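You operate a simulated robot arm through the tools that you are given. There is no shell and no other tool.

You run a simulated robot arm. Do the job below in one go: nothing can be reset, and whatever is moved stays where it is left.

## Task
Put things in order on the top of the cart with red cloth. At the end: the yellow bottle vase stands where the small dark green box (marked "DOTS") stood; the little green pot stands where the pink bud vase stood; the pink bud vase stands where the yellow bottle vase stood; the small dark green box from the top of the cart with red cloth stands on top of the gold check heart box; whatever was shut is shut again. Leave all else as you found it, and nothing knocked over.

It is judged by the outcome, as a careful person would: the job done as asked, and still so three seconds after it is handed in. It fails if anything else is knocked over, pushed out of place, dropped, spilled or broken. Flat cloth is picked up by pressing the open fingertips on it (5 to 10 N) and closing them slowly along it; thin cloth reads only 2 to 8 mm in the jaws.

## Robot
A 7-joint arm with a two-finger parallel gripper, fixed in place. Base frame: the origin is at the foot of the arm, x ahead of it, y to its left, z up; the work surface is at about z = 0. Lengths are in m, angles in rad, forces in N, time in s.
With the tool pointing down near the work surface it reaches from about 0.22 to 0.58 m from the base axis. Its first joint turns from -1.152 to 1.152 rad. Payload 2.5 kg.
Tool frame: the origin (TCP) lies between the finger pads and is the grasp point; the fingertips stand 0.023 m ahead of it; z points along the fingers, y is the line along which they close. Largest opening 0.094 m; finger width 0.038, thickness 0.01; the body of the gripper, 0.054 by 0.096 m, starts 0.039 m behind the TCP.
Orientation is that of the tool frame in the base frame, as a unit quaternion [x, y, z, w]. With the fingers straight down and closing along the base's y, the tool's x points along the base's -x, its y along +y and its z along -z.

## Interface
- The arm moves only by the tool drive_tool. Its argument "increments" is a list of rows, each a list of 7 numbers: the shift along the base's x, y, z in m, then the turn, a rotation vector about the base's x, y, z in rad, then the gripper command, from -1 (fully open) to 1 (shut), values between in proportion. In form: [[dx, dy, dz, wx, wy, wz, fingers], ...]. A call has 1 to 20 rows; each row is the pose to reach, as a shift and turn from the pose commanded when the call began. Each row takes 0.2 s and may step no farther than 0.05 m and 0.15 rad from the row before; otherwise, or with a gripper value out of range, the whole call is refused. A pose out of reach is approached as far as the arm can. The call stops where the force on the tool passes 40 N (or 10 N more than at its start, if that is more) or the arm is blocked; 0.2 s more then pass. Each finger travels about 0.108 m/s and halts on what it meets, pressing with about 36 N; the grip force reading is that of the motor and also rises with nothing between the fingers. The clock runs only during rows and for 0.2 s after the last one: add rows that repeat a pose to give the fingers time. The reply holds the time, the measured pose of the TCP, the force on the tool along the base axes, the opening and the grip force, in the units named above and with some noise, with the torque about the TCP (base axes, N m) and any sound that the robot's microphone picked up, and new pictures: "views" is both (left out), scene, wrist or none.
- Cameras (640 x 400 px; columns grow to the right, rows downward): "scene" is fixed at [0.1209, -0.413, 0.5323]; the picture's right is [0.78, -0.63, 0.00], its down [-0.42, -0.52, -0.74] and it looks along [0.47, 0.57, -0.67] (base axes); focal length 350 px, centre (320, 200). "wrist" rides on the gripper at [0.086, 0.016, -0.075] in the tool frame; the picture's right is [-0.18, 0.98, 0.00], its down [-0.58, -0.11, -0.81] and it looks along [-0.79, -0.15, 0.59] (tool axes); focal length 243 px, centre (320, 200). There is no depth. A picture from a camera that has moved, and an enlarged one, comes with that camera's place and axes in the base frame and with its lens.
- inspect(camera, box): a new picture of the part [left, top, right, bottom] of that camera's present view, enlarged. It takes no simulated time.
- sign_off(): hands the job in; it is judged then, once.

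Places have to be worked out from the pictures, the camera data and where the tool is seen. Open the gripper and draw the arm clear of the work before you hand the job in, unless the task says otherwise.

The tools are called after "Call:" by a JSON object that holds its "name" and its "arguments". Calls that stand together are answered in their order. drive_tool: Moves the arm, as the interface text tells. Its arguments: {"type":"object","properties":{"increments":{"type":"array"},"views":{"type":"string","enum":["both","scene","wrist","none"]}},"required":["increments"]} The other tools are called the same way: inspect (camera, box) takes an enlarged picture of a part of a camera's view; sign_off () hands the job in.

At the start:

```text
time_s: 0.0
ee_pos: [0.3404, -0.019, 0.2465]
ee_rot: [0.0, 1.0, 0.0, 0.0]
force: [0.0, 1.0, 0.2]
ft_torque: [-0.02, -0.01, 0.01]
grip_width: 0.0939
finger_force: 0.0
```

scene: 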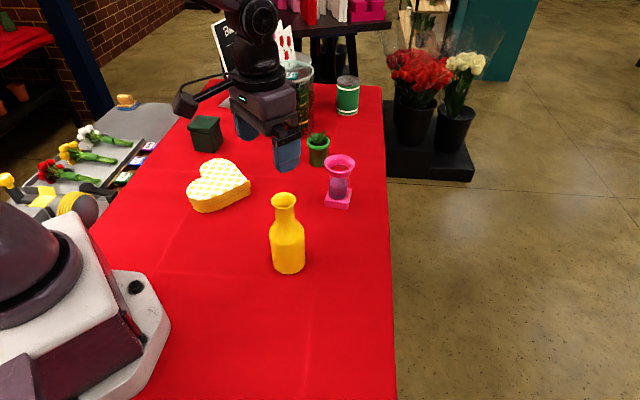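
wrist: 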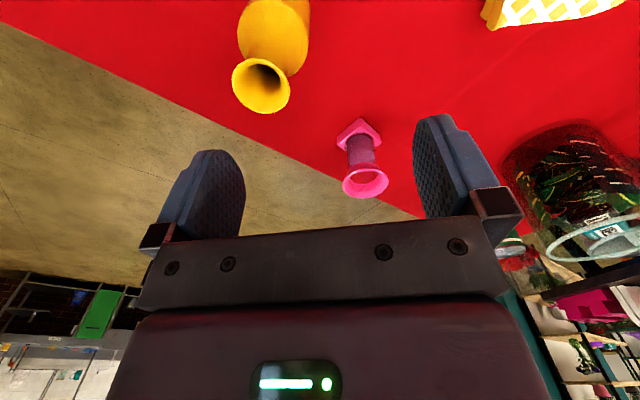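

I start by enlarging the scene view around the objects so I can measure where each one stands.

Call:
{"name": "inspect", "arguments": {"camera": "scene", "box": [170, 90, 290, 220]}}

Call:
{"name": "inspect", "arguments": {"camera": "scene", "box": [250, 60, 400, 290]}}

Call:
{"name": "inspect", "arguments": {"camera": "wrist", "box": [200, 0, 640, 280]}}

```text
3.08 times, centred on (230, 155) of scene
camera zoom: at [0.1209, -0.413, 0.5323], right [0.78, -0.63, 0.0], down [-0.42, -0.52, -0.74], along [0.47, 0.57, -0.67], focal length 1078 px, centre (597, 338)
```

zoom: 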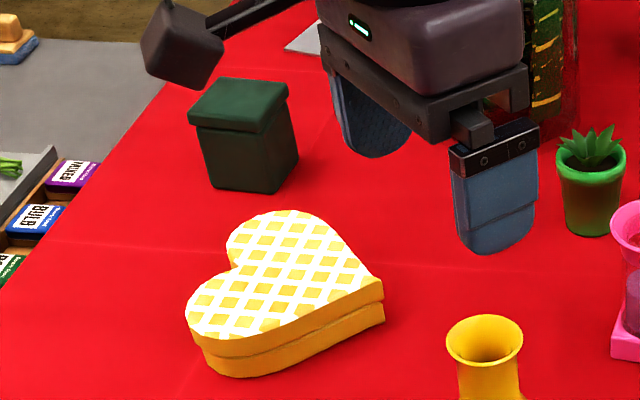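

```text
1.74 times, centred on (325, 175) of scene
camera zoom: at [0.1209, -0.413, 0.5323], right [0.78, -0.63, 0.0], down [-0.42, -0.52, -0.74], along [0.47, 0.57, -0.67], focal length 610 px, centre (311, 244)
```

zoom: 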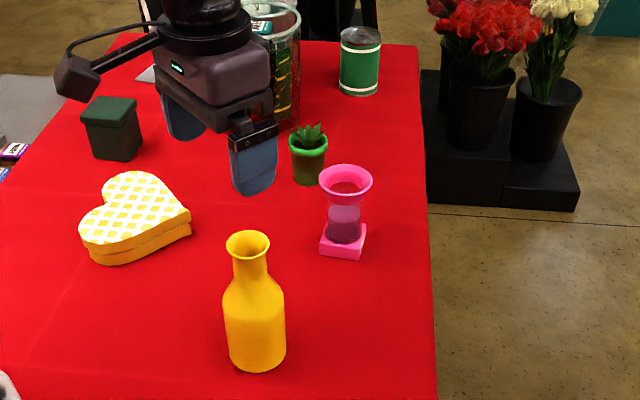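

```text
1.43 times, centred on (420, 140) of wrist
camera zoom: at [0.2556, -0.0036, 0.3198], right [0.18, 0.98, 0.0], down [0.58, -0.11, 0.81], along [0.79, -0.15, -0.59], focal length 347 px, centre (177, 286)
```

zoom: 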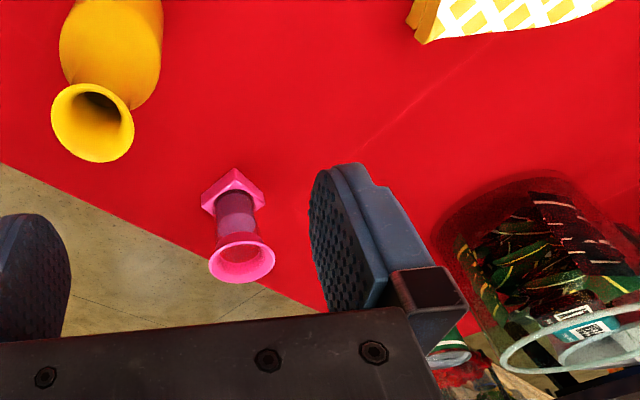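

The objects measure roughly as follows: yellow vase (0.338,-0.055), about 0.157 tall; pink vase (0.517,0.015); pot (0.58,0.16); DOTS box (0.394,0.40); heart box (0.325,0.21), top at about 0.04. I stay high and swing towards the DOTS box to look at it with the wrist camera.

Call:
{"name": "drive_tool", "arguments": {"increments": [[-0.00875, 0.0325, 0, 0, 0, 0.094, -1], [-0.0175, 0.065, 0, 0, 0, 0.188, -1], [-0.02625, 0.0975, 0, 0, 0, 0.282, -1], [-0.035, 0.13, 0, 0, 0, 0.376, -1], [-0.04375, 0.1625, 0, 0, 0, 0.47, -1], [-0.0525, 0.195, 0, 0, 0, 0.564, -1], [-0.06125, 0.2275, 0, 0, 0, 0.658, -1], [-0.07, 0.26, 0, 0, 0, 0.752, -1]]}}

```text
time_s: 1.8
ee_pos: [0.2702, 0.2426, 0.2453]
ee_rot: [-0.367, 0.93, 0.0, 0.0]
force: [-0.2, -0.2, 0.1]
ft_torque: [0.03, -0.01, -0.01]
grip_width: 0.0944
finger_force: 0.1
camera wrist: at [0.1966, 0.1945, 0.3182], right [-0.54, 0.84, 0.0], down [0.5, 0.32, 0.81], along [0.68, 0.43, -0.59], focal length 243 px, centre (320, 200)
```

scene: 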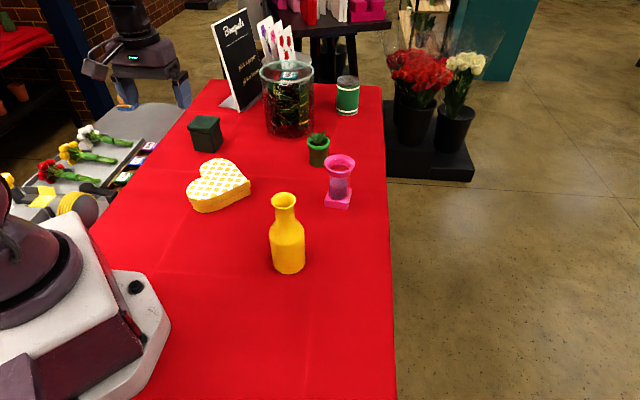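
wrist: 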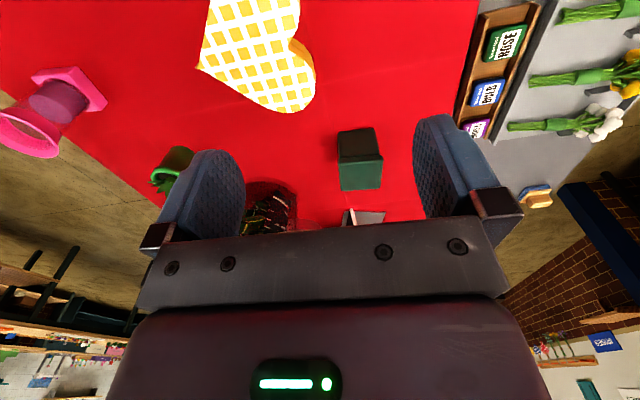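

Now the wrist camera sees both boxes and the whole table is clear in the scene view. I enlarge both boxes, and the far objects too.

Call:
{"name": "inspect", "arguments": {"camera": "wrist", "box": [310, 110, 410, 230]}}

Call:
{"name": "inspect", "arguments": {"camera": "wrist", "box": [180, 0, 340, 130]}}

Call:
{"name": "inspect", "arguments": {"camera": "scene", "box": [170, 90, 270, 220]}}

Call:
{"name": "inspect", "arguments": {"camera": "scene", "box": [250, 50, 400, 220]}}

Call:
{"name": "inspect", "arguments": {"camera": "wrist", "box": [0, 50, 310, 250]}}

```text
3.33 times, centred on (360, 170) of wrist
camera zoom: at [0.1966, 0.1945, 0.3182], right [-0.54, 0.84, 0.0], down [0.5, 0.32, 0.81], along [0.68, 0.43, -0.59], focal length 809 px, centre (187, 300)
```

zoom: 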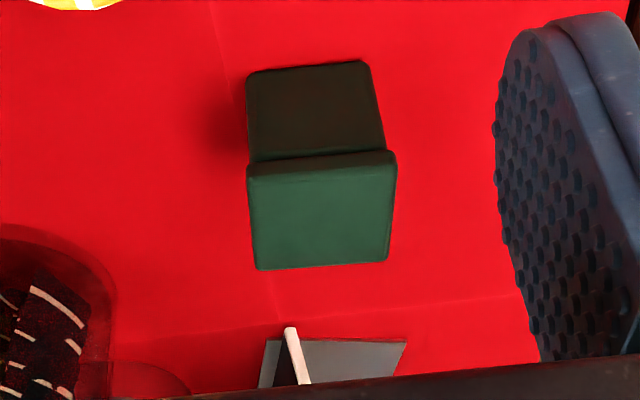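

```text
3.08 times, centred on (260, 65) of wrist
camera zoom: at [0.1966, 0.1945, 0.3182], right [-0.54, 0.84, 0.0], down [0.5, 0.32, 0.81], along [0.68, 0.43, -0.59], focal length 746 px, centre (505, 615)
```

zoom: 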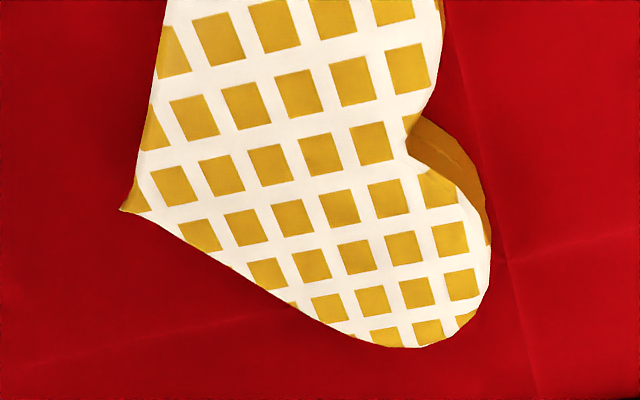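

```text
3.08 times, centred on (220, 155) of scene
camera zoom: at [0.1209, -0.413, 0.5323], right [0.78, -0.63, 0.0], down [-0.42, -0.52, -0.74], along [0.47, 0.57, -0.67], focal length 1078 px, centre (628, 338)
```

zoom: 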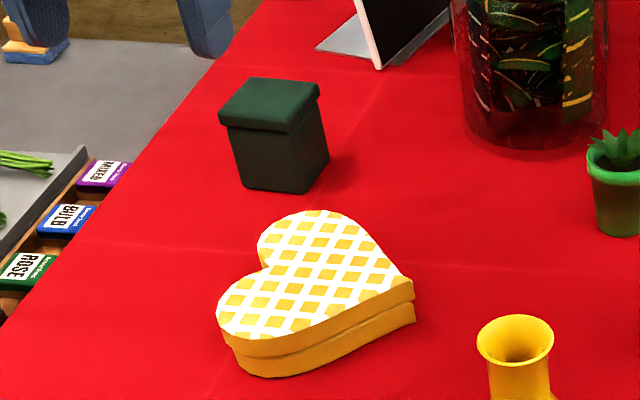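

```text
2.35 times, centred on (325, 135) of scene
camera zoom: at [0.1209, -0.413, 0.5323], right [0.78, -0.63, 0.0], down [-0.42, -0.52, -0.74], along [0.47, 0.57, -0.67], focal length 825 px, centre (308, 353)
```

zoom: 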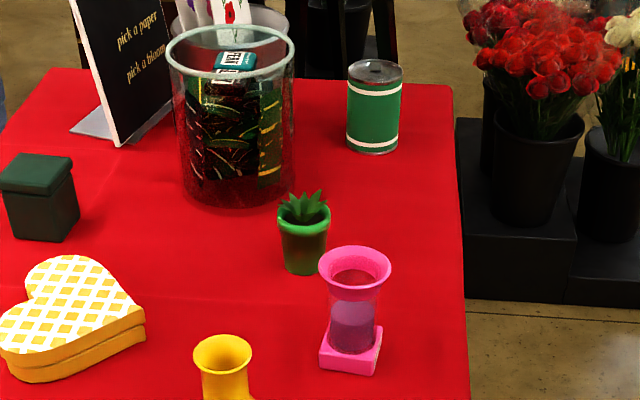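

```text
2.00 times, centred on (155, 150) of wrist
camera zoom: at [0.1966, 0.1945, 0.3182], right [-0.54, 0.84, 0.0], down [0.5, 0.32, 0.81], along [0.68, 0.43, -0.59], focal length 485 px, centre (650, 300)
```

zoom: 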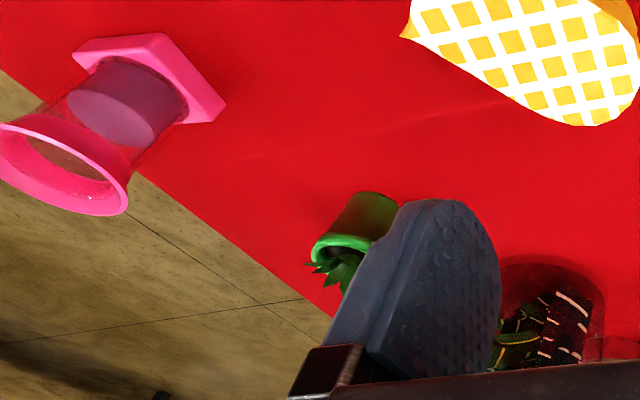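

Before touching anything I check which box is marked "DOTS": the lidded box shows no mark from here, so I look closely at the jar and at the tray on the other cart.

Call:
{"name": "inspect", "arguments": {"camera": "scene", "box": [255, 50, 325, 145]}}

Call:
{"name": "inspect", "arguments": {"camera": "scene", "box": [0, 90, 170, 230]}}

Call:
{"name": "inspect", "arguments": {"camera": "scene", "box": [180, 105, 230, 160]}}

Call:
{"name": "inspect", "arguments": {"camera": "wrist", "box": [440, 0, 640, 150]}}

Call:
{"name": "inspect", "arguments": {"camera": "scene", "box": [0, 0, 130, 130]}}

```text
4.21 times, centred on (290, 98) of scene
camera zoom: at [0.1209, -0.413, 0.5323], right [0.78, -0.63, 0.0], down [-0.42, -0.52, -0.74], along [0.47, 0.57, -0.67], focal length 1476 px, centre (446, 632)
```

zoom: 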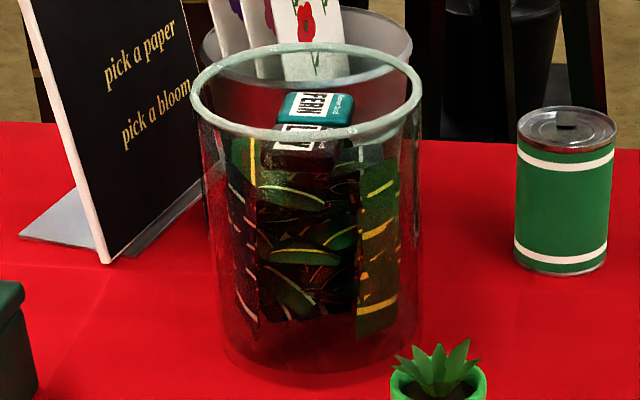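

```text
2.86 times, centred on (85, 160) of scene
camera zoom: at [0.1209, -0.413, 0.5323], right [0.78, -0.63, 0.0], down [-0.42, -0.52, -0.74], along [0.47, 0.57, -0.67], focal length 1001 px, centre (991, 314)
```

zoom: 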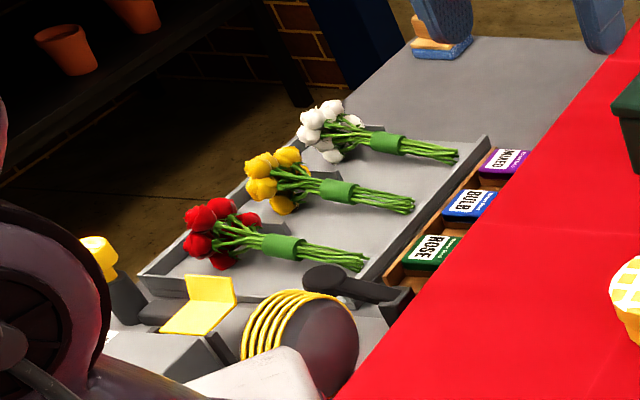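

```text
7.27 times, centred on (205, 132) of scene
camera zoom: at [0.1209, -0.413, 0.5323], right [0.78, -0.63, 0.0], down [-0.42, -0.52, -0.74], along [0.47, 0.57, -0.67], focal length 2549 px, centre (1156, 691)
```

zoom: 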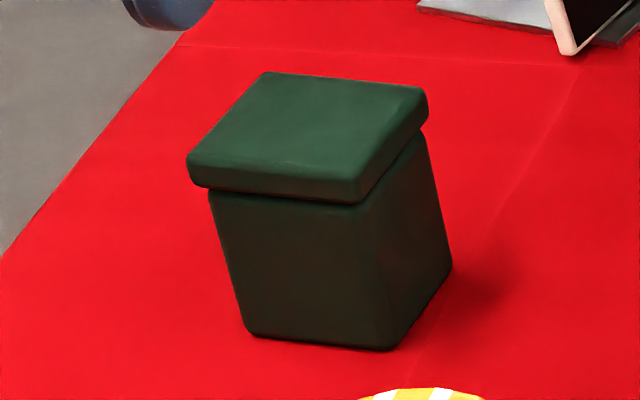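

```text
2.67 times, centred on (540, 75) of wrist
camera zoom: at [0.1966, 0.1945, 0.3182], right [-0.54, 0.84, 0.0], down [0.5, 0.32, 0.81], along [0.68, 0.43, -0.59], focal length 647 px, centre (-267, 533)
```

zoom: 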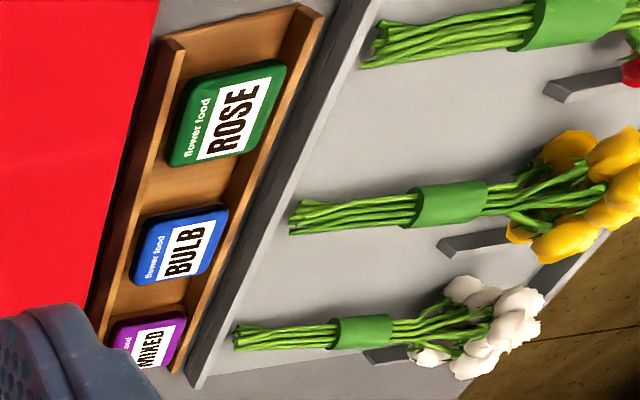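

```text
3.08 times, centred on (65, 65) of scene
camera zoom: at [0.1209, -0.413, 0.5323], right [0.78, -0.63, 0.0], down [-0.42, -0.52, -0.74], along [0.47, 0.57, -0.67], focal length 1078 px, centre (1105, 615)
```

zoom: 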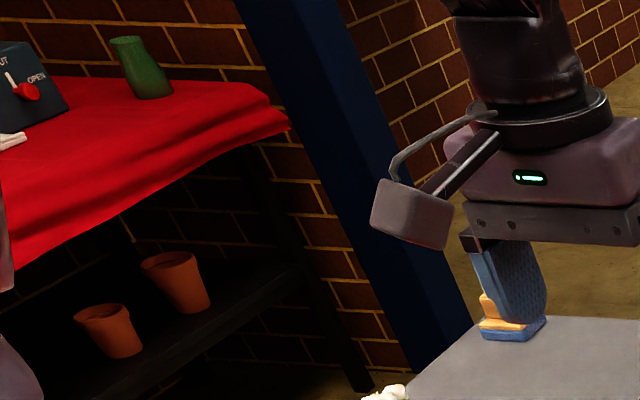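

The lidded dark green box is the only one standing on the red cloth, measured at about (0.396,0.398), 0.057 square and turned about 0.71 rad. I zoom in on it further to look for the mark and to see how the lid sits.

Call:
{"name": "inspect", "arguments": {"camera": "wrist", "box": [335, 120, 390, 195]}}

Call:
{"name": "inspect", "arguments": {"camera": "wrist", "box": [240, 170, 400, 240]}}

```text
5.33 times, centred on (362, 158) of wrist
camera zoom: at [0.1966, 0.1945, 0.3182], right [-0.54, 0.84, 0.0], down [0.5, 0.32, 0.81], along [0.68, 0.43, -0.59], focal length 1294 px, centre (93, 427)
```

zoom: 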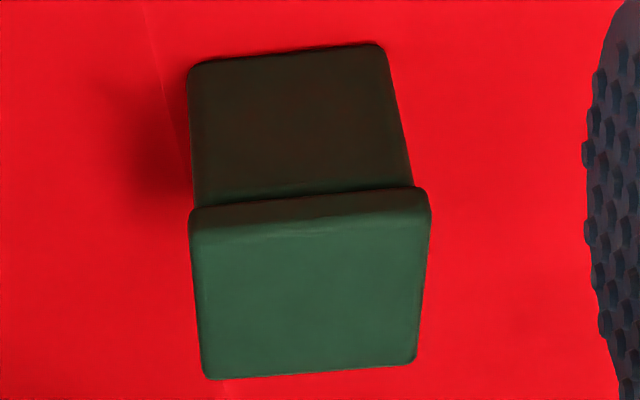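

```text
4.00 times, centred on (320, 205) of wrist
camera zoom: at [0.1966, 0.1945, 0.3182], right [-0.54, 0.84, 0.0], down [0.5, 0.32, 0.81], along [0.68, 0.43, -0.59], focal length 970 px, centre (320, 180)
```

zoom: 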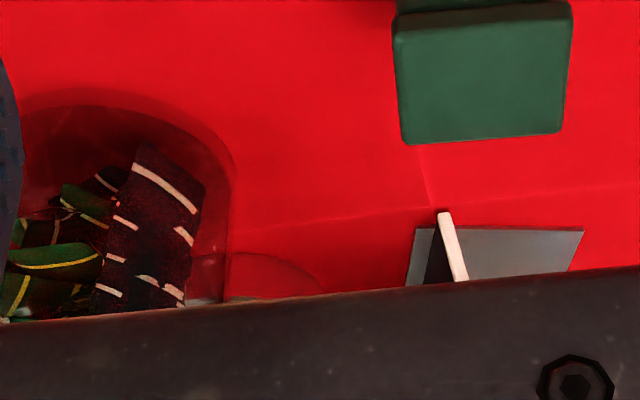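

No mark shows on the visible faces, but this is the only dark green box on the cloth. I move above it, turn the jaws square to it, and check alignment before going down.

Call:
{"name": "drive_tool", "arguments": {"increments": [[0.025, 0.031, -0.01, 0, 0, -0.012, -1], [0.05, 0.062, -0.02, 0, 0, -0.024, -1], [0.075, 0.093, -0.035, 0, 0, -0.036, -1], [0.1, 0.124, -0.055, 0, 0, -0.048, -1], [0.126, 0.155, -0.075, 0, 0, -0.06, -1]]}}

```text
time_s: 3.0
ee_pos: [0.3978, 0.3962, 0.1709]
ee_rot: [-0.338, 0.941, -0.001, 0.0]
force: [0.7, 0.6, 1.1]
ft_torque: [-0.01, 0.02, 0.01]
grip_width: 0.0941
finger_force: 0.1
camera wrist: at [0.3217, 0.3526, 0.2447], right [-0.49, 0.87, 0.0], down [0.52, 0.29, 0.81], along [0.7, 0.39, -0.59], focal length 243 px, centre (320, 200)
```

scene: 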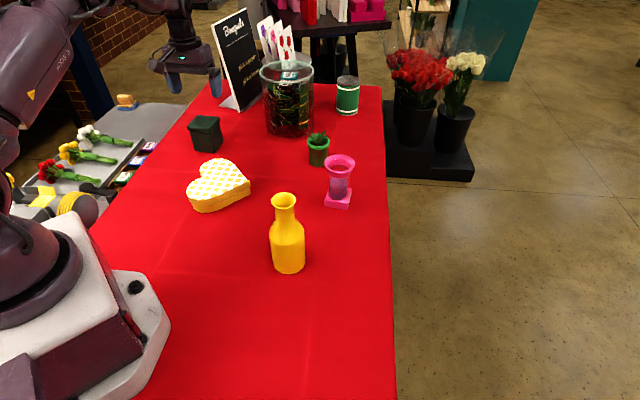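
wrist: 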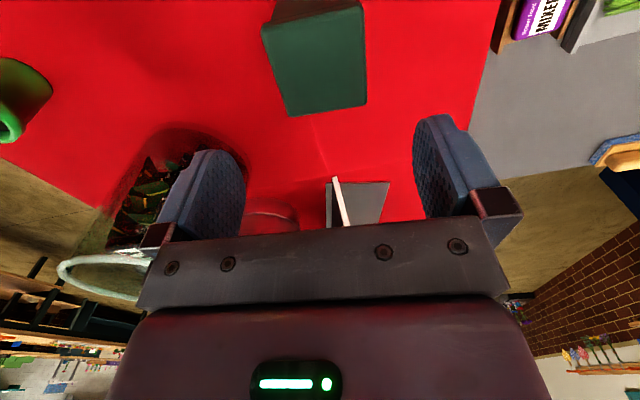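

The wrist view puts the box centred between the fingers and aligned (edge at about 129°). I descend open around it to z about 0.042, keeping the gripper body above the lid top.

Call:
{"name": "drive_tool", "arguments": {"increments": [[-0.001, 0.001, -0.04, 0, 0, 0, -1], [-0.002, 0.002, -0.08, 0, 0, 0, -1], [-0.002, 0.002, -0.105, 0, 0, 0, -1], [-0.002, 0.002, -0.12, 0, 0, 0, -1], [-0.002, 0.002, -0.128, 0, 0, 0, -1]]}}

Call:
{"name": "inspect", "arguments": {"camera": "scene", "box": [150, 60, 260, 170]}}

```text
time_s: 4.2
ee_pos: [0.3943, 0.3986, 0.0442]
ee_rot: [-0.339, 0.941, 0.0, 0.0]
force: [-0.1, 0.4, 0.5]
ft_torque: [0.02, 0.02, 0.0]
grip_width: 0.0941
finger_force: 0.0
camera wrist: at [0.3189, 0.3553, 0.117], right [-0.49, 0.87, 0.0], down [0.52, 0.29, 0.81], along [0.71, 0.39, -0.59], focal length 243 px, centre (320, 200)
```

scene: 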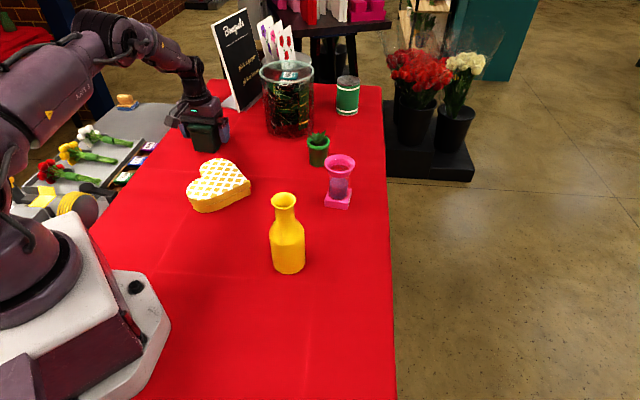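
wrist: 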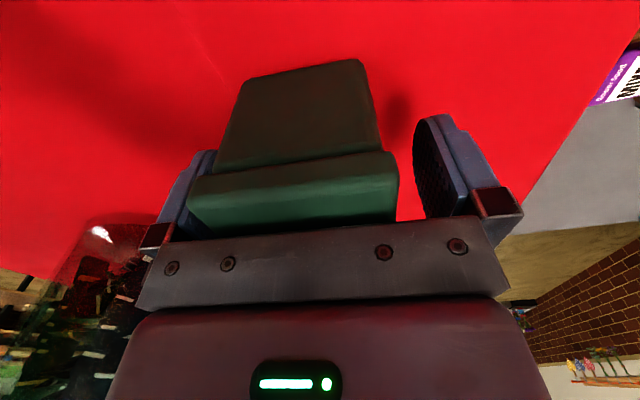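

```text
3.64 times, centred on (205, 115) of scene
camera zoom: at [0.1209, -0.413, 0.5323], right [0.78, -0.63, 0.0], down [-0.42, -0.52, -0.74], along [0.47, 0.57, -0.67], focal length 1274 px, centre (738, 509)
```

zoom: 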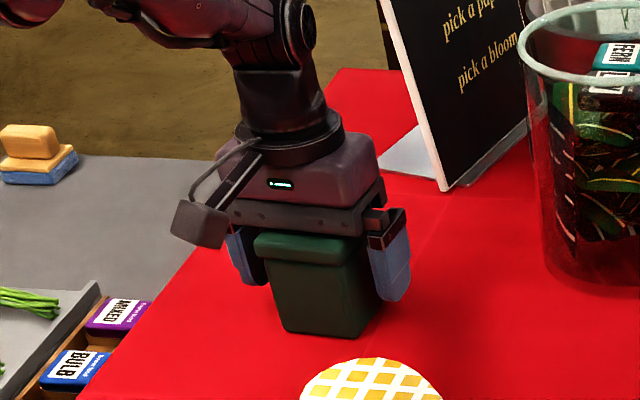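

The box sits within 2-3 mm of centre between the fingers with all clearances good. I close on it and read the width.

Call:
{"name": "drive_tool", "arguments": {"increments": [[0, 0, 0, 0, 0, 0, -0.6], [0, 0, 0, 0, 0, 0, -0.4], [0, 0, 0, 0, 0, 0, -0.3], [0, 0, 0, 0, 0, 0, -0.2], [0, 0, 0, 0, 0, 0, -0.1], [0, 0, 0, 0, 0, 0, 0.1]]}}

Call:
{"name": "inspect", "arguments": {"camera": "scene", "box": [150, 60, 260, 170]}}

```text
time_s: 5.6
ee_pos: [0.3939, 0.398, 0.0444]
ee_rot: [-0.339, 0.941, -0.001, 0.0]
force: [1.0, 0.4, -0.1]
ft_torque: [0.06, -0.02, 0.02]
grip_width: 0.0634
finger_force: 36.2
camera wrist: at [0.3189, 0.3553, 0.1172], right [-0.49, 0.87, 0.0], down [0.52, 0.29, 0.81], along [0.7, 0.39, -0.59], focal length 243 px, centre (320, 200)
```

scene: 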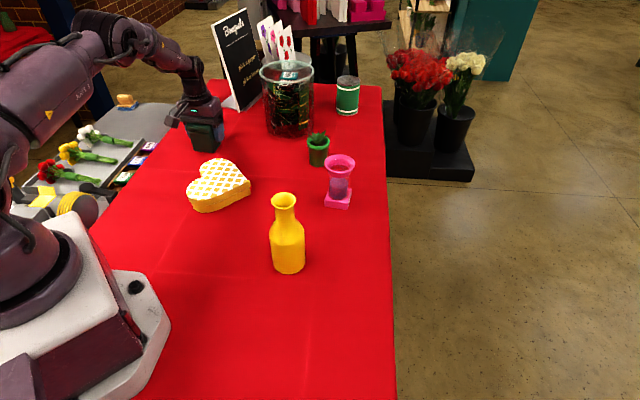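
wrist: 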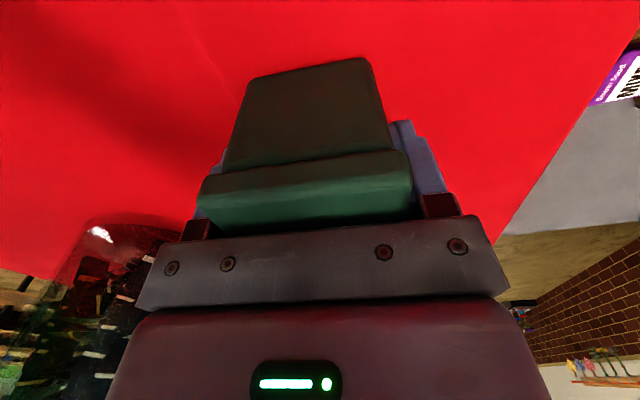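

```text
3.64 times, centred on (205, 115) of scene
camera zoom: at [0.1209, -0.413, 0.5323], right [0.78, -0.63, 0.0], down [-0.42, -0.52, -0.74], along [0.47, 0.57, -0.67], focal length 1274 px, centre (738, 509)
```

zoom: 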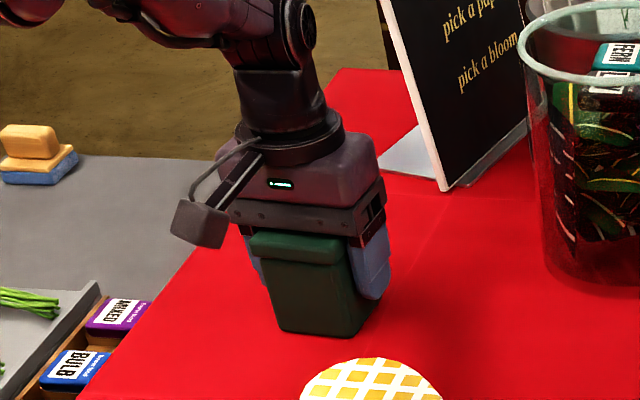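

The opening of 0.0634 means the fingers hold the lid's rim. I lift only a centimetre to see whether the body comes along or the lid is loose.

Call:
{"name": "drive_tool", "arguments": {"increments": [[0, 0, 0.004, 0, 0, 0, 0.1], [0, 0, 0.008, 0, 0, 0, 0.1], [0, 0, 0.012, 0, 0, 0, 0.1]]}}

Call:
{"name": "inspect", "arguments": {"camera": "scene", "box": [150, 60, 260, 170]}}

Call:
{"name": "inspect", "arguments": {"camera": "wrist", "box": [180, 30, 460, 240]}}

```text
time_s: 6.4
ee_pos: [0.3957, 0.3984, 0.0559]
ee_rot: [-0.338, 0.941, -0.001, 0.0]
force: [0.4, 0.0, -0.4]
ft_torque: [-0.02, 0.06, 0.01]
grip_width: 0.0632
finger_force: 35.4
camera wrist: at [0.3203, 0.3543, 0.1299], right [-0.49, 0.87, 0.0], down [0.52, 0.29, 0.81], along [0.7, 0.39, -0.59], focal length 243 px, centre (320, 200)
```

scene: 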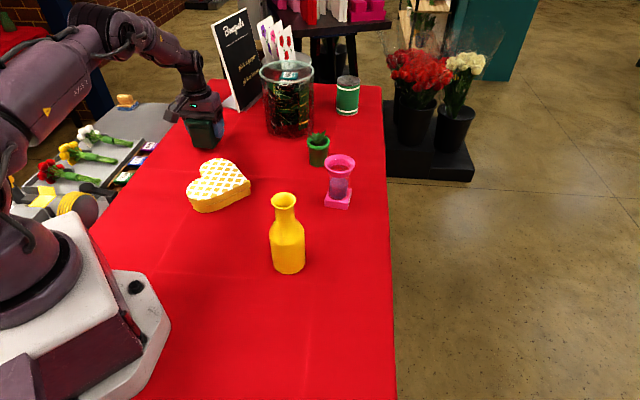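
wrist: 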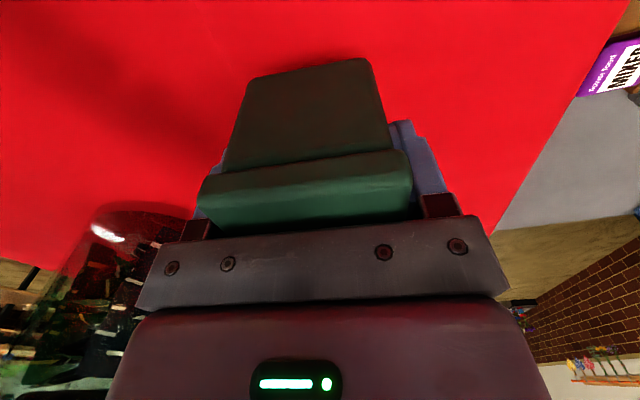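

```text
3.64 times, centred on (205, 115) of scene
camera zoom: at [0.1209, -0.413, 0.5323], right [0.78, -0.63, 0.0], down [-0.42, -0.52, -0.74], along [0.47, 0.57, -0.67], focal length 1274 px, centre (738, 509)
```

zoom: 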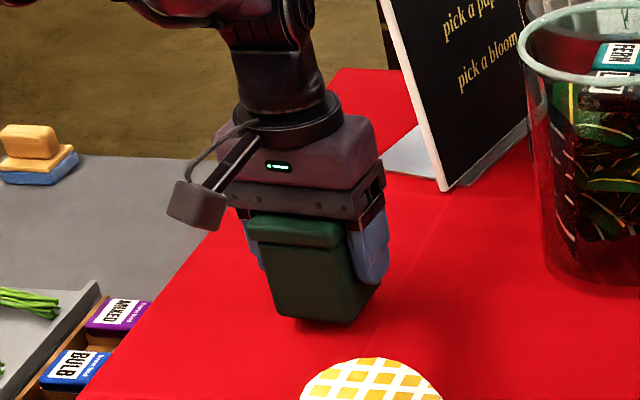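

```text
1.90 times, centred on (320, 135) of wrist
camera zoom: at [0.3203, 0.3543, 0.1299], right [-0.49, 0.87, 0.0], down [0.52, 0.29, 0.81], along [0.7, 0.39, -0.59], focal length 462 px, centre (320, 324)
```

zoom: 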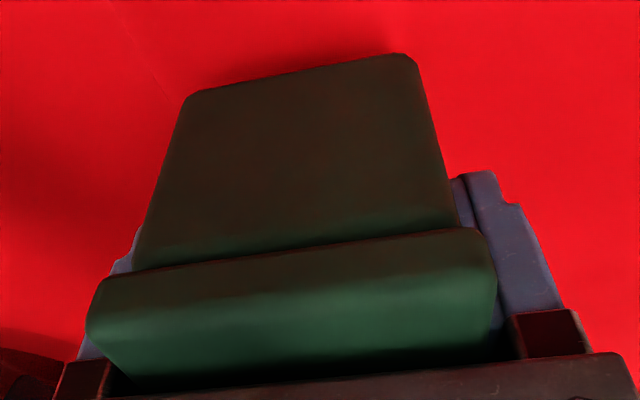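

The body rises together with the lid (a gap and shadow show under it), so the box stays shut and can be carried this way. Its original place works out to about (0.392,0.396); I raise it and carry it over the heart box, aiming at (0.335,0.204).

Call:
{"name": "drive_tool", "arguments": {"increments": [[0, 0, 0.03, 0, 0, 0, 0.1], [0, 0, 0.07, 0, 0, 0, 0.1], [0, 0, 0.105, 0, 0, 0, 0.1], [-0.008, -0.027, 0.105, 0, 0, 0, 0.1], [-0.018, -0.06, 0.105, 0, 0, 0, 0.1], [-0.029, -0.097, 0.105, 0, 0, 0, 0.1], [-0.04, -0.134, 0.105, 0, 0, 0, 0.1], [-0.05, -0.168, 0.105, 0, 0, 0, 0.1], [-0.0568, -0.192, 0.105, 0, 0, 0, 0.1], [-0.0568, -0.192, 0.09, 0, 0, 0, 0.1], [-0.0568, -0.192, 0.07, 0, 0, 0, 0.1], [-0.0568, -0.192, 0.05, 0, 0, 0, 0.1]]}}

Call:
{"name": "inspect", "arguments": {"camera": "scene", "box": [150, 90, 290, 230]}}

```text
time_s: 9.0
ee_pos: [0.3395, 0.2075, 0.1035]
ee_rot: [-0.34, 0.941, 0.0, 0.0]
force: [0.0, 0.2, 0.7]
ft_torque: [0.02, 0.01, -0.01]
grip_width: 0.0423
finger_force: 0.0
camera wrist: at [0.2627, 0.1644, 0.1769], right [-0.49, 0.87, 0.0], down [0.52, 0.29, 0.81], along [0.7, 0.39, -0.59], focal length 243 px, centre (320, 200)
```

scene: 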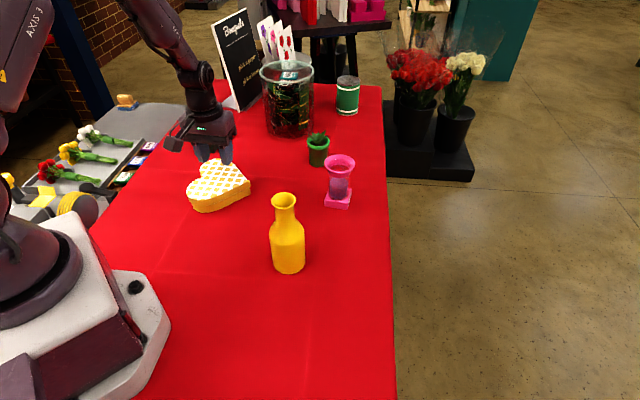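
wrist: 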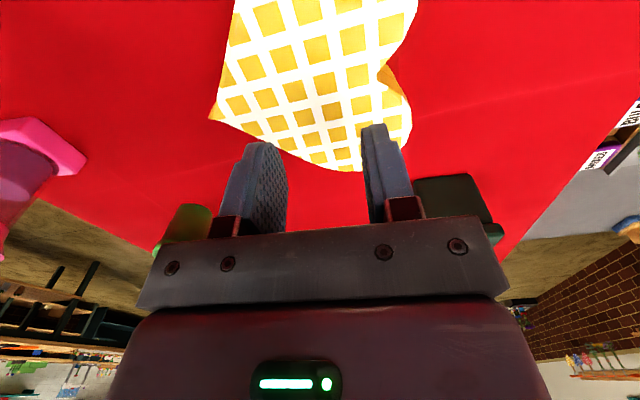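

```text
2.86 times, centred on (220, 160) of scene
camera zoom: at [0.1209, -0.413, 0.5323], right [0.78, -0.63, 0.0], down [-0.42, -0.52, -0.74], along [0.47, 0.57, -0.67], focal length 1001 px, centre (606, 314)
```

zoom: 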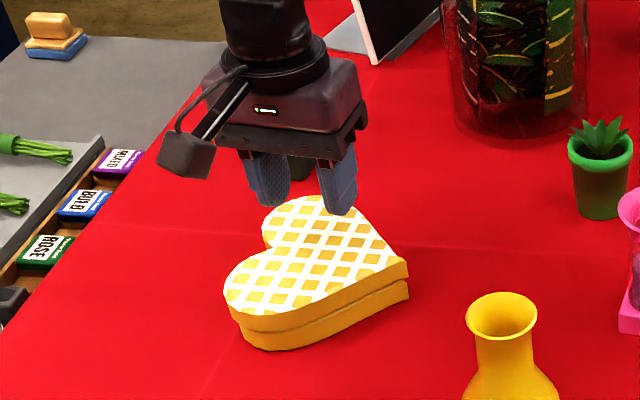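

The jaws are empty: the box slipped out during the lift. I raise the arm and swing it aside to see how the box lies.

Call:
{"name": "drive_tool", "arguments": {"increments": [[0, 0, 0.04, 0, 0, 0, -0.2], [0, 0, 0.08, 0, 0, 0, -0.6], [-0.03, -0.03, 0.12, 0, 0, 0, -1], [-0.06, -0.06, 0.14, 0, 0, 0, -1]]}}

Call:
{"name": "inspect", "arguments": {"camera": "scene", "box": [170, 90, 270, 220]}}

Call:
{"name": "inspect", "arguments": {"camera": "wrist", "box": [260, 60, 460, 230]}}

```text
refused: row 3 steps farther than a row can; nothing moved
```

```text
3.08 times, centred on (220, 155) of scene
camera zoom: at [0.1209, -0.413, 0.5323], right [0.78, -0.63, 0.0], down [-0.42, -0.52, -0.74], along [0.47, 0.57, -0.67], focal length 1078 px, centre (628, 338)
```

zoom: 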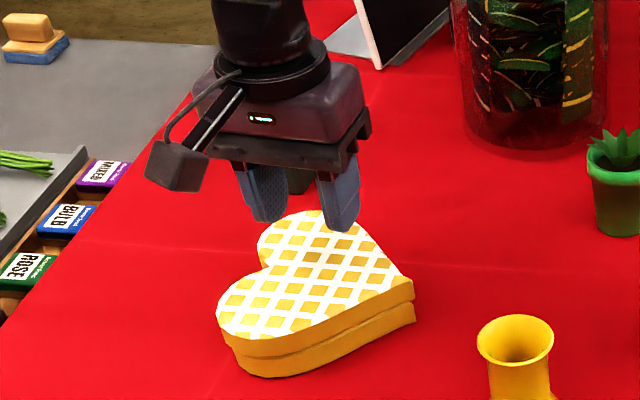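

```text
2.35 times, centred on (360, 145) of wrist
camera zoom: at [0.2627, 0.1644, 0.1769], right [-0.49, 0.87, 0.0], down [0.52, 0.29, 0.81], along [0.7, 0.39, -0.59], focal length 571 px, centre (226, 329)
```

zoom: 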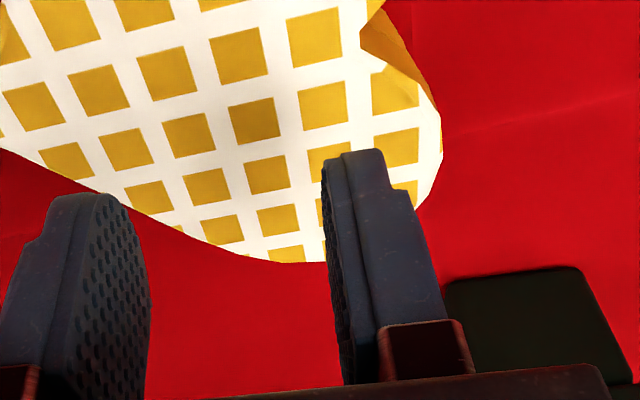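

That call was refused for one long step, so I repeat the retreat with shorter steps.

Call:
{"name": "drive_tool", "arguments": {"increments": [[0, 0, 0.04, 0, 0, 0, -0.2], [0, 0, 0.08, 0, 0, 0, -0.6], [-0.015, -0.02, 0.11, 0, 0, 0, -1], [-0.035, -0.045, 0.13, 0, 0, 0, -1], [-0.055, -0.07, 0.14, 0, 0, 0, -1]]}}

Call:
{"name": "inspect", "arguments": {"camera": "scene", "box": [170, 90, 270, 220]}}

Call:
{"name": "inspect", "arguments": {"camera": "wrist", "box": [300, 60, 460, 220]}}

```text
time_s: 10.2
ee_pos: [0.2835, 0.1354, 0.2449]
ee_rot: [-0.339, 0.941, 0.0, 0.0]
force: [-0.3, 0.4, 0.6]
ft_torque: [-0.03, -0.01, -0.02]
grip_width: 0.0939
finger_force: 0.0
camera wrist: at [0.2071, 0.0922, 0.3184], right [-0.49, 0.87, 0.0], down [0.52, 0.29, 0.81], along [0.7, 0.39, -0.59], focal length 243 px, centre (320, 200)
```

scene: 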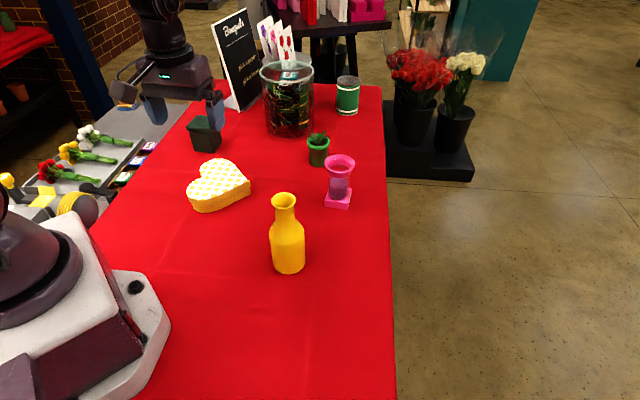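
wrist: 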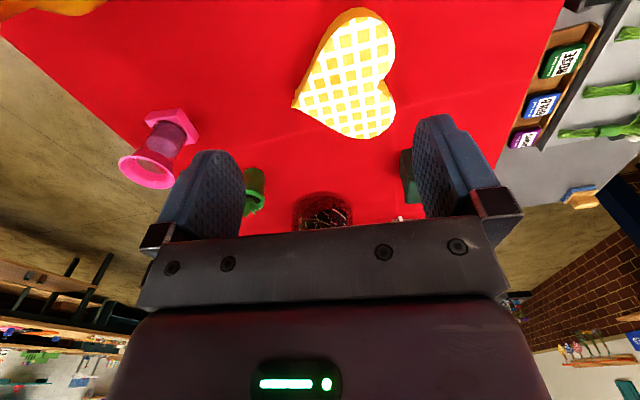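

```text
3.08 times, centred on (220, 155) of scene
camera zoom: at [0.1209, -0.4129, 0.5323], right [0.78, -0.63, 0.0], down [-0.42, -0.52, -0.74], along [0.47, 0.57, -0.67], focal length 1078 px, centre (628, 338)
```

zoom: 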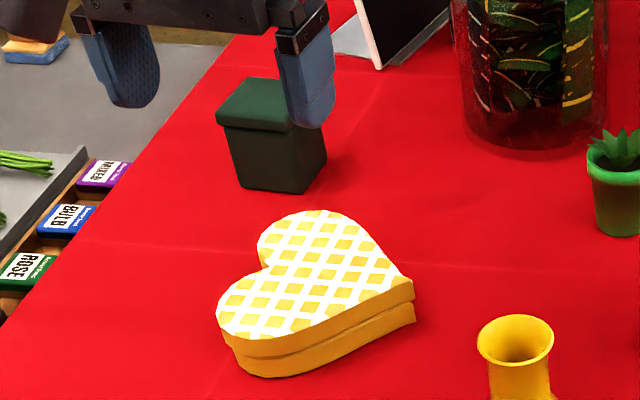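

```text
2.50 times, centred on (380, 140) of wrist
camera zoom: at [0.2071, 0.0922, 0.3184], right [-0.49, 0.87, 0.0], down [0.52, 0.29, 0.81], along [0.7, 0.39, -0.59], focal length 606 px, centre (170, 350)
```

zoom: 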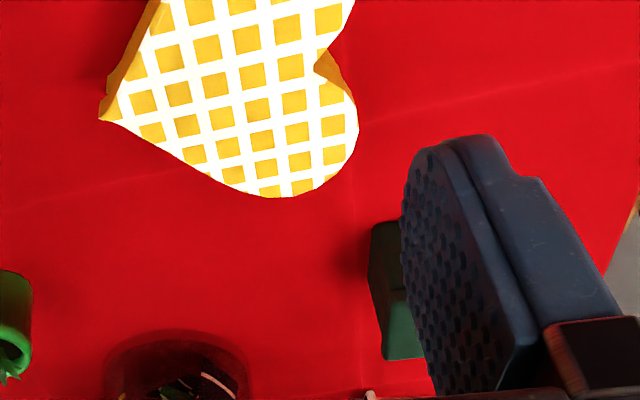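

The box is upright, shut and in essentially the same spot. The lid was gripped too far up the fingers, so I go back and grip it at pad centre (TCP about 0.062), then lift slowly.

Call:
{"name": "drive_tool", "arguments": {"increments": [[0.0137, 0.0325, -0.01, 0, 0, 0, -1], [0.0273, 0.065, -0.02, 0, 0, 0, -1], [0.041, 0.0975, -0.03, 0, 0, 0, -1], [0.0547, 0.13, -0.04, 0, 0, 0, -1], [0.0684, 0.1625, -0.05, 0, 0, 0, -1], [0.082, 0.195, -0.06, 0, 0, 0, -1], [0.0957, 0.2275, -0.07, 0, 0, 0, -1], [0.1094, 0.26, -0.08, 0, 0, 0, -1], [0.1094, 0.26, -0.11, 0, 0, 0, -1], [0.1094, 0.26, -0.14, 0, 0, 0, -1], [0.1094, 0.26, -0.165, 0, 0, 0, -1], [0.1094, 0.26, -0.1835, 0, 0, 0, -1]]}}

Call:
{"name": "inspect", "arguments": {"camera": "scene", "box": [150, 60, 260, 170]}}

```text
time_s: 12.8
ee_pos: [0.3936, 0.3948, 0.0621]
ee_rot: [-0.339, 0.941, 0.001, 0.001]
force: [0.5, -0.4, 0.0]
ft_torque: [-0.02, -0.01, -0.01]
grip_width: 0.094
finger_force: 0.1
camera wrist: at [0.3175, 0.3527, 0.1355], right [-0.49, 0.87, 0.0], down [0.52, 0.29, 0.81], along [0.71, 0.39, -0.59], focal length 243 px, centre (320, 200)
```

scene: 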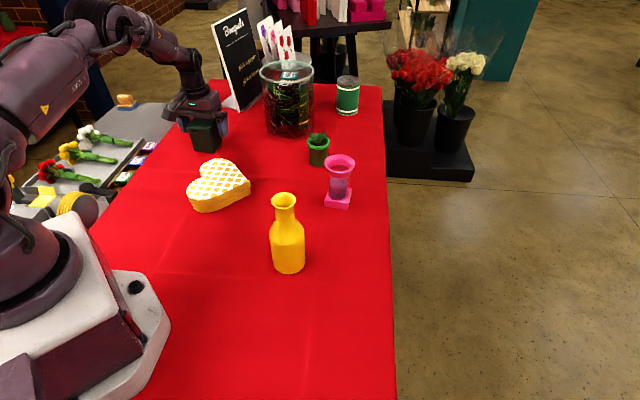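
wrist: 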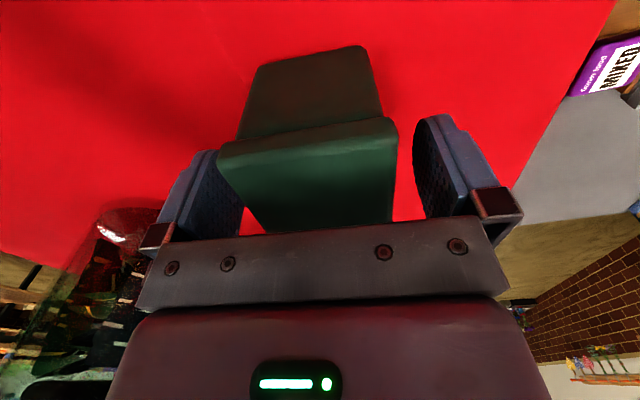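

```text
3.64 times, centred on (205, 115) of scene
camera zoom: at [0.1209, -0.413, 0.5323], right [0.78, -0.63, 0.0], down [-0.42, -0.52, -0.74], along [0.47, 0.57, -0.67], focal length 1274 px, centre (738, 509)
```

zoom: 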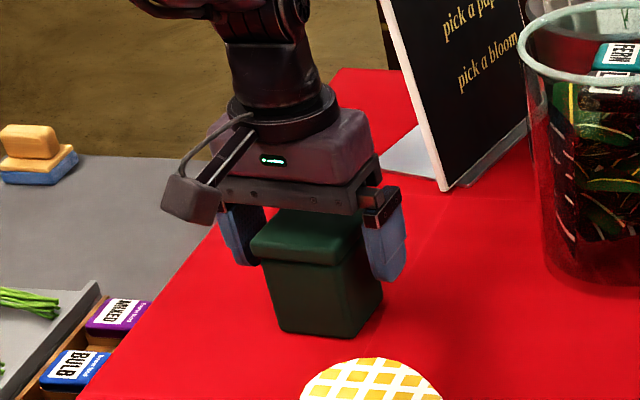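

The box is centred again, now with the lid at pad height. I close with full command, wait, then lift slowly by 2.5 cm and check.

Call:
{"name": "drive_tool", "arguments": {"increments": [[0, 0, 0, 0, 0, 0, -0.5], [0, 0, 0, 0, 0, 0, -0.3], [0, 0, 0, 0, 0, 0, 0], [0, 0, 0, 0, 0, 0, 0.5], [0, 0, 0, 0, 0, 0, 1], [0, 0, 0, 0, 0, 0, 1], [0, 0, 0.004, 0, 0, 0, 1], [0, 0, 0.009, 0, 0, 0, 1], [0, 0, 0.015, 0, 0, 0, 1], [0, 0, 0.02, 0, 0, 0, 1], [0, 0, 0.025, 0, 0, 0, 1]]}}

Call:
{"name": "inspect", "arguments": {"camera": "scene", "box": [150, 60, 260, 170]}}

```text
time_s: 15.2
ee_pos: [0.3931, 0.3967, 0.0871]
ee_rot: [-0.339, 0.941, 0.0, -0.001]
force: [0.4, 0.0, -0.8]
ft_torque: [-0.04, -0.02, 0.02]
grip_width: 0.0632
finger_force: 35.7
camera wrist: at [0.318, 0.3536, 0.1605], right [-0.49, 0.87, 0.0], down [0.52, 0.29, 0.81], along [0.7, 0.39, -0.59], focal length 243 px, centre (320, 200)
```

scene: 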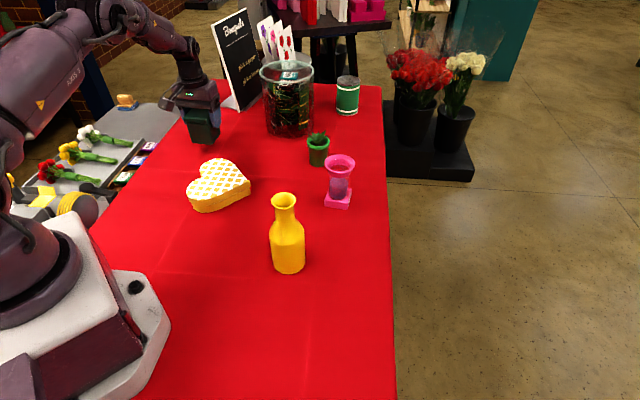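
wrist: 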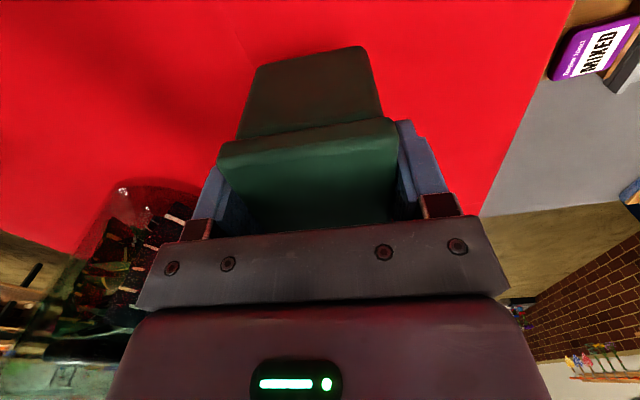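

```text
3.64 times, centred on (205, 115) of scene
camera zoom: at [0.1209, -0.413, 0.5323], right [0.78, -0.63, 0.0], down [-0.42, -0.52, -0.74], along [0.47, 0.57, -0.67], focal length 1274 px, centre (738, 509)
```

zoom: 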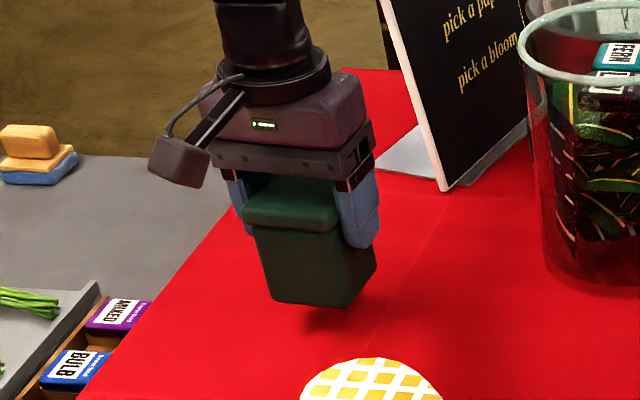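

The box hangs securely 2.5 cm up. I continue lifting gently and check again before carrying.

Call:
{"name": "drive_tool", "arguments": {"increments": [[0, 0, 0.006, 0, 0, 0, 1], [0, 0, 0.014, 0, 0, 0, 1], [0, 0, 0.023, 0, 0, 0, 1], [0, 0, 0.032, 0, 0, 0, 1], [0, 0, 0.04, 0, 0, 0, 1], [0, 0, 0.046, 0, 0, 0, 1], [0, 0, 0.05, 0, 0, 0, 1]], "views": "scene"}}

Call:
{"name": "inspect", "arguments": {"camera": "scene", "box": [150, 50, 260, 160]}}

```text
time_s: 16.8
ee_pos: [0.3951, 0.3956, 0.1358]
ee_rot: [-0.339, 0.941, 0.0, 0.0]
force: [0.6, 0.1, -0.6]
ft_torque: [-0.01, 0.02, 0.01]
grip_width: 0.0638
finger_force: 35.5
```

scene: 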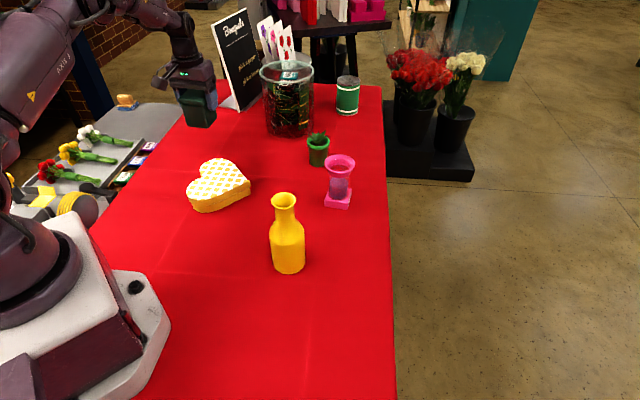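

```text
3.64 times, centred on (205, 105) of scene
camera zoom: at [0.1209, -0.413, 0.5323], right [0.78, -0.63, 0.0], down [-0.42, -0.52, -0.74], along [0.47, 0.57, -0.67], focal length 1274 px, centre (738, 546)
```

zoom: 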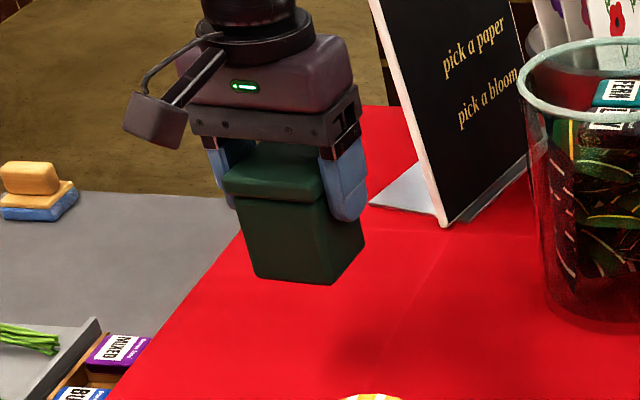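

Still held firmly, bottom at about 0.075. I carry it smoothly sideways to above the heart box.

Call:
{"name": "drive_tool", "arguments": {"increments": [[-0.002, -0.007, 0, 0, 0, 0, 1], [-0.006, -0.02, 0, 0, 0, 0, 1], [-0.012, -0.039, 0, 0, 0, 0, 1], [-0.018, -0.06, 0, 0, 0, 0, 1], [-0.024, -0.081, 0, 0, 0, 0, 1], [-0.03, -0.102, 0, 0, 0, 0, 1], [-0.036, -0.123, 0, 0, 0, 0, 1], [-0.042, -0.144, 0, 0, 0, 0, 1], [-0.048, -0.163, 0, 0, 0, 0, 1], [-0.053, -0.178, 0, 0, 0, 0, 1], [-0.056, -0.188, 0, 0, 0, 0, 1], [-0.057, -0.192, 0, 0, 0, 0, 1]]}}

Call:
{"name": "inspect", "arguments": {"camera": "scene", "box": [160, 90, 270, 220]}}

```text
time_s: 19.4
ee_pos: [0.3362, 0.2042, 0.1387]
ee_rot: [-0.339, 0.941, 0.0, 0.0]
force: [-0.2, -0.3, -0.5]
ft_torque: [0.01, 0.02, -0.01]
grip_width: 0.0636
finger_force: 35.9
camera wrist: at [0.2595, 0.1607, 0.2108], right [-0.48, 0.87, 0.0], down [0.52, 0.29, 0.81], along [0.7, 0.39, -0.59], focal length 243 px, centre (320, 200)
```

scene: 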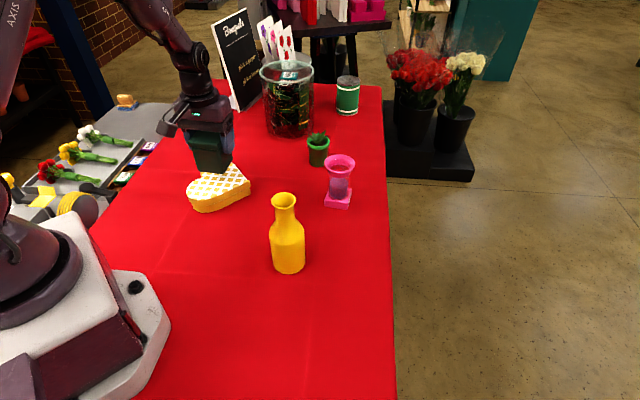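
wrist: 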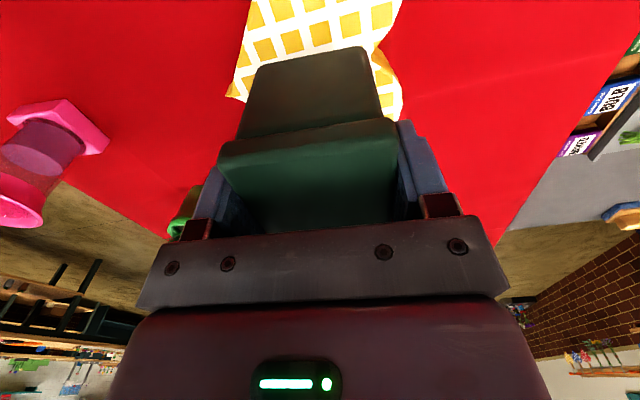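

```text
3.08 times, centred on (215, 155) of scene
camera zoom: at [0.1209, -0.413, 0.5323], right [0.78, -0.63, 0.0], down [-0.42, -0.52, -0.74], along [0.47, 0.57, -0.67], focal length 1078 px, centre (643, 338)
```

zoom: 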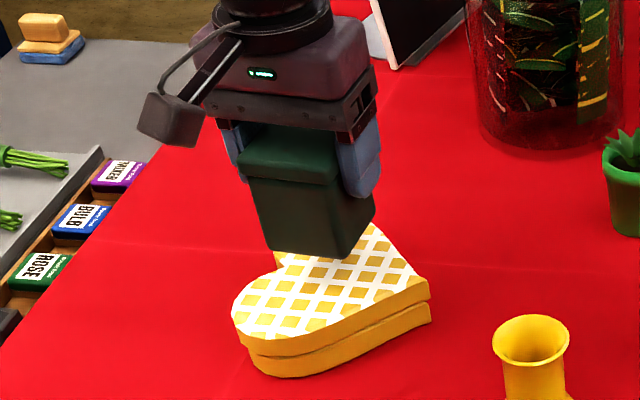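

The footprint will fall well inside the heart's top; I nudge it a centimetre nearer its middle and lower gently to just above the lid.

Call:
{"name": "drive_tool", "arguments": {"increments": [[-0.003, -0.004, 0, 0, 0, 0, 1], [-0.005, -0.008, -0.006, 0, 0, 0, 1], [-0.005, -0.008, -0.014, 0, 0, 0, 1], [-0.005, -0.008, -0.021, 0, 0, 0, 1], [-0.005, -0.008, -0.026, 0, 0, 0, 1]], "views": "scene"}}

Call:
{"name": "inspect", "arguments": {"camera": "scene", "box": [160, 90, 270, 220]}}

```text
time_s: 20.6
ee_pos: [0.331, 0.195, 0.1103]
ee_rot: [-0.339, 0.941, 0.0, 0.0]
force: [-0.1, -0.3, -0.7]
ft_torque: [0.01, 0.01, -0.03]
grip_width: 0.0636
finger_force: 36.2
```

scene: 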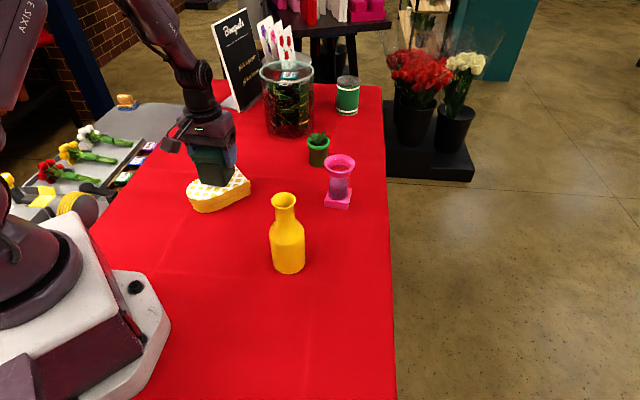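

```text
3.08 times, centred on (215, 155) of scene
camera zoom: at [0.1209, -0.413, 0.5323], right [0.78, -0.63, 0.0], down [-0.42, -0.52, -0.74], along [0.47, 0.57, -0.67], focal length 1078 px, centre (643, 338)
```

zoom: 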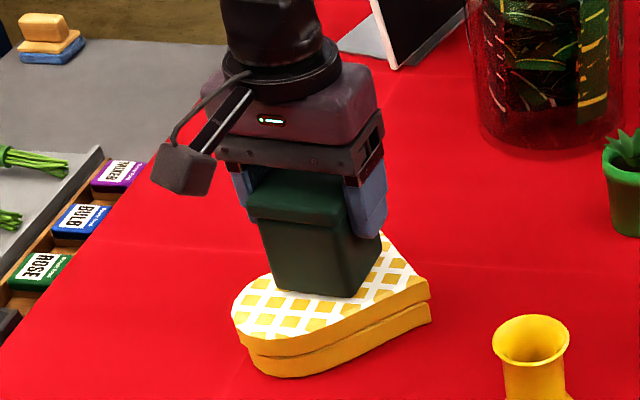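

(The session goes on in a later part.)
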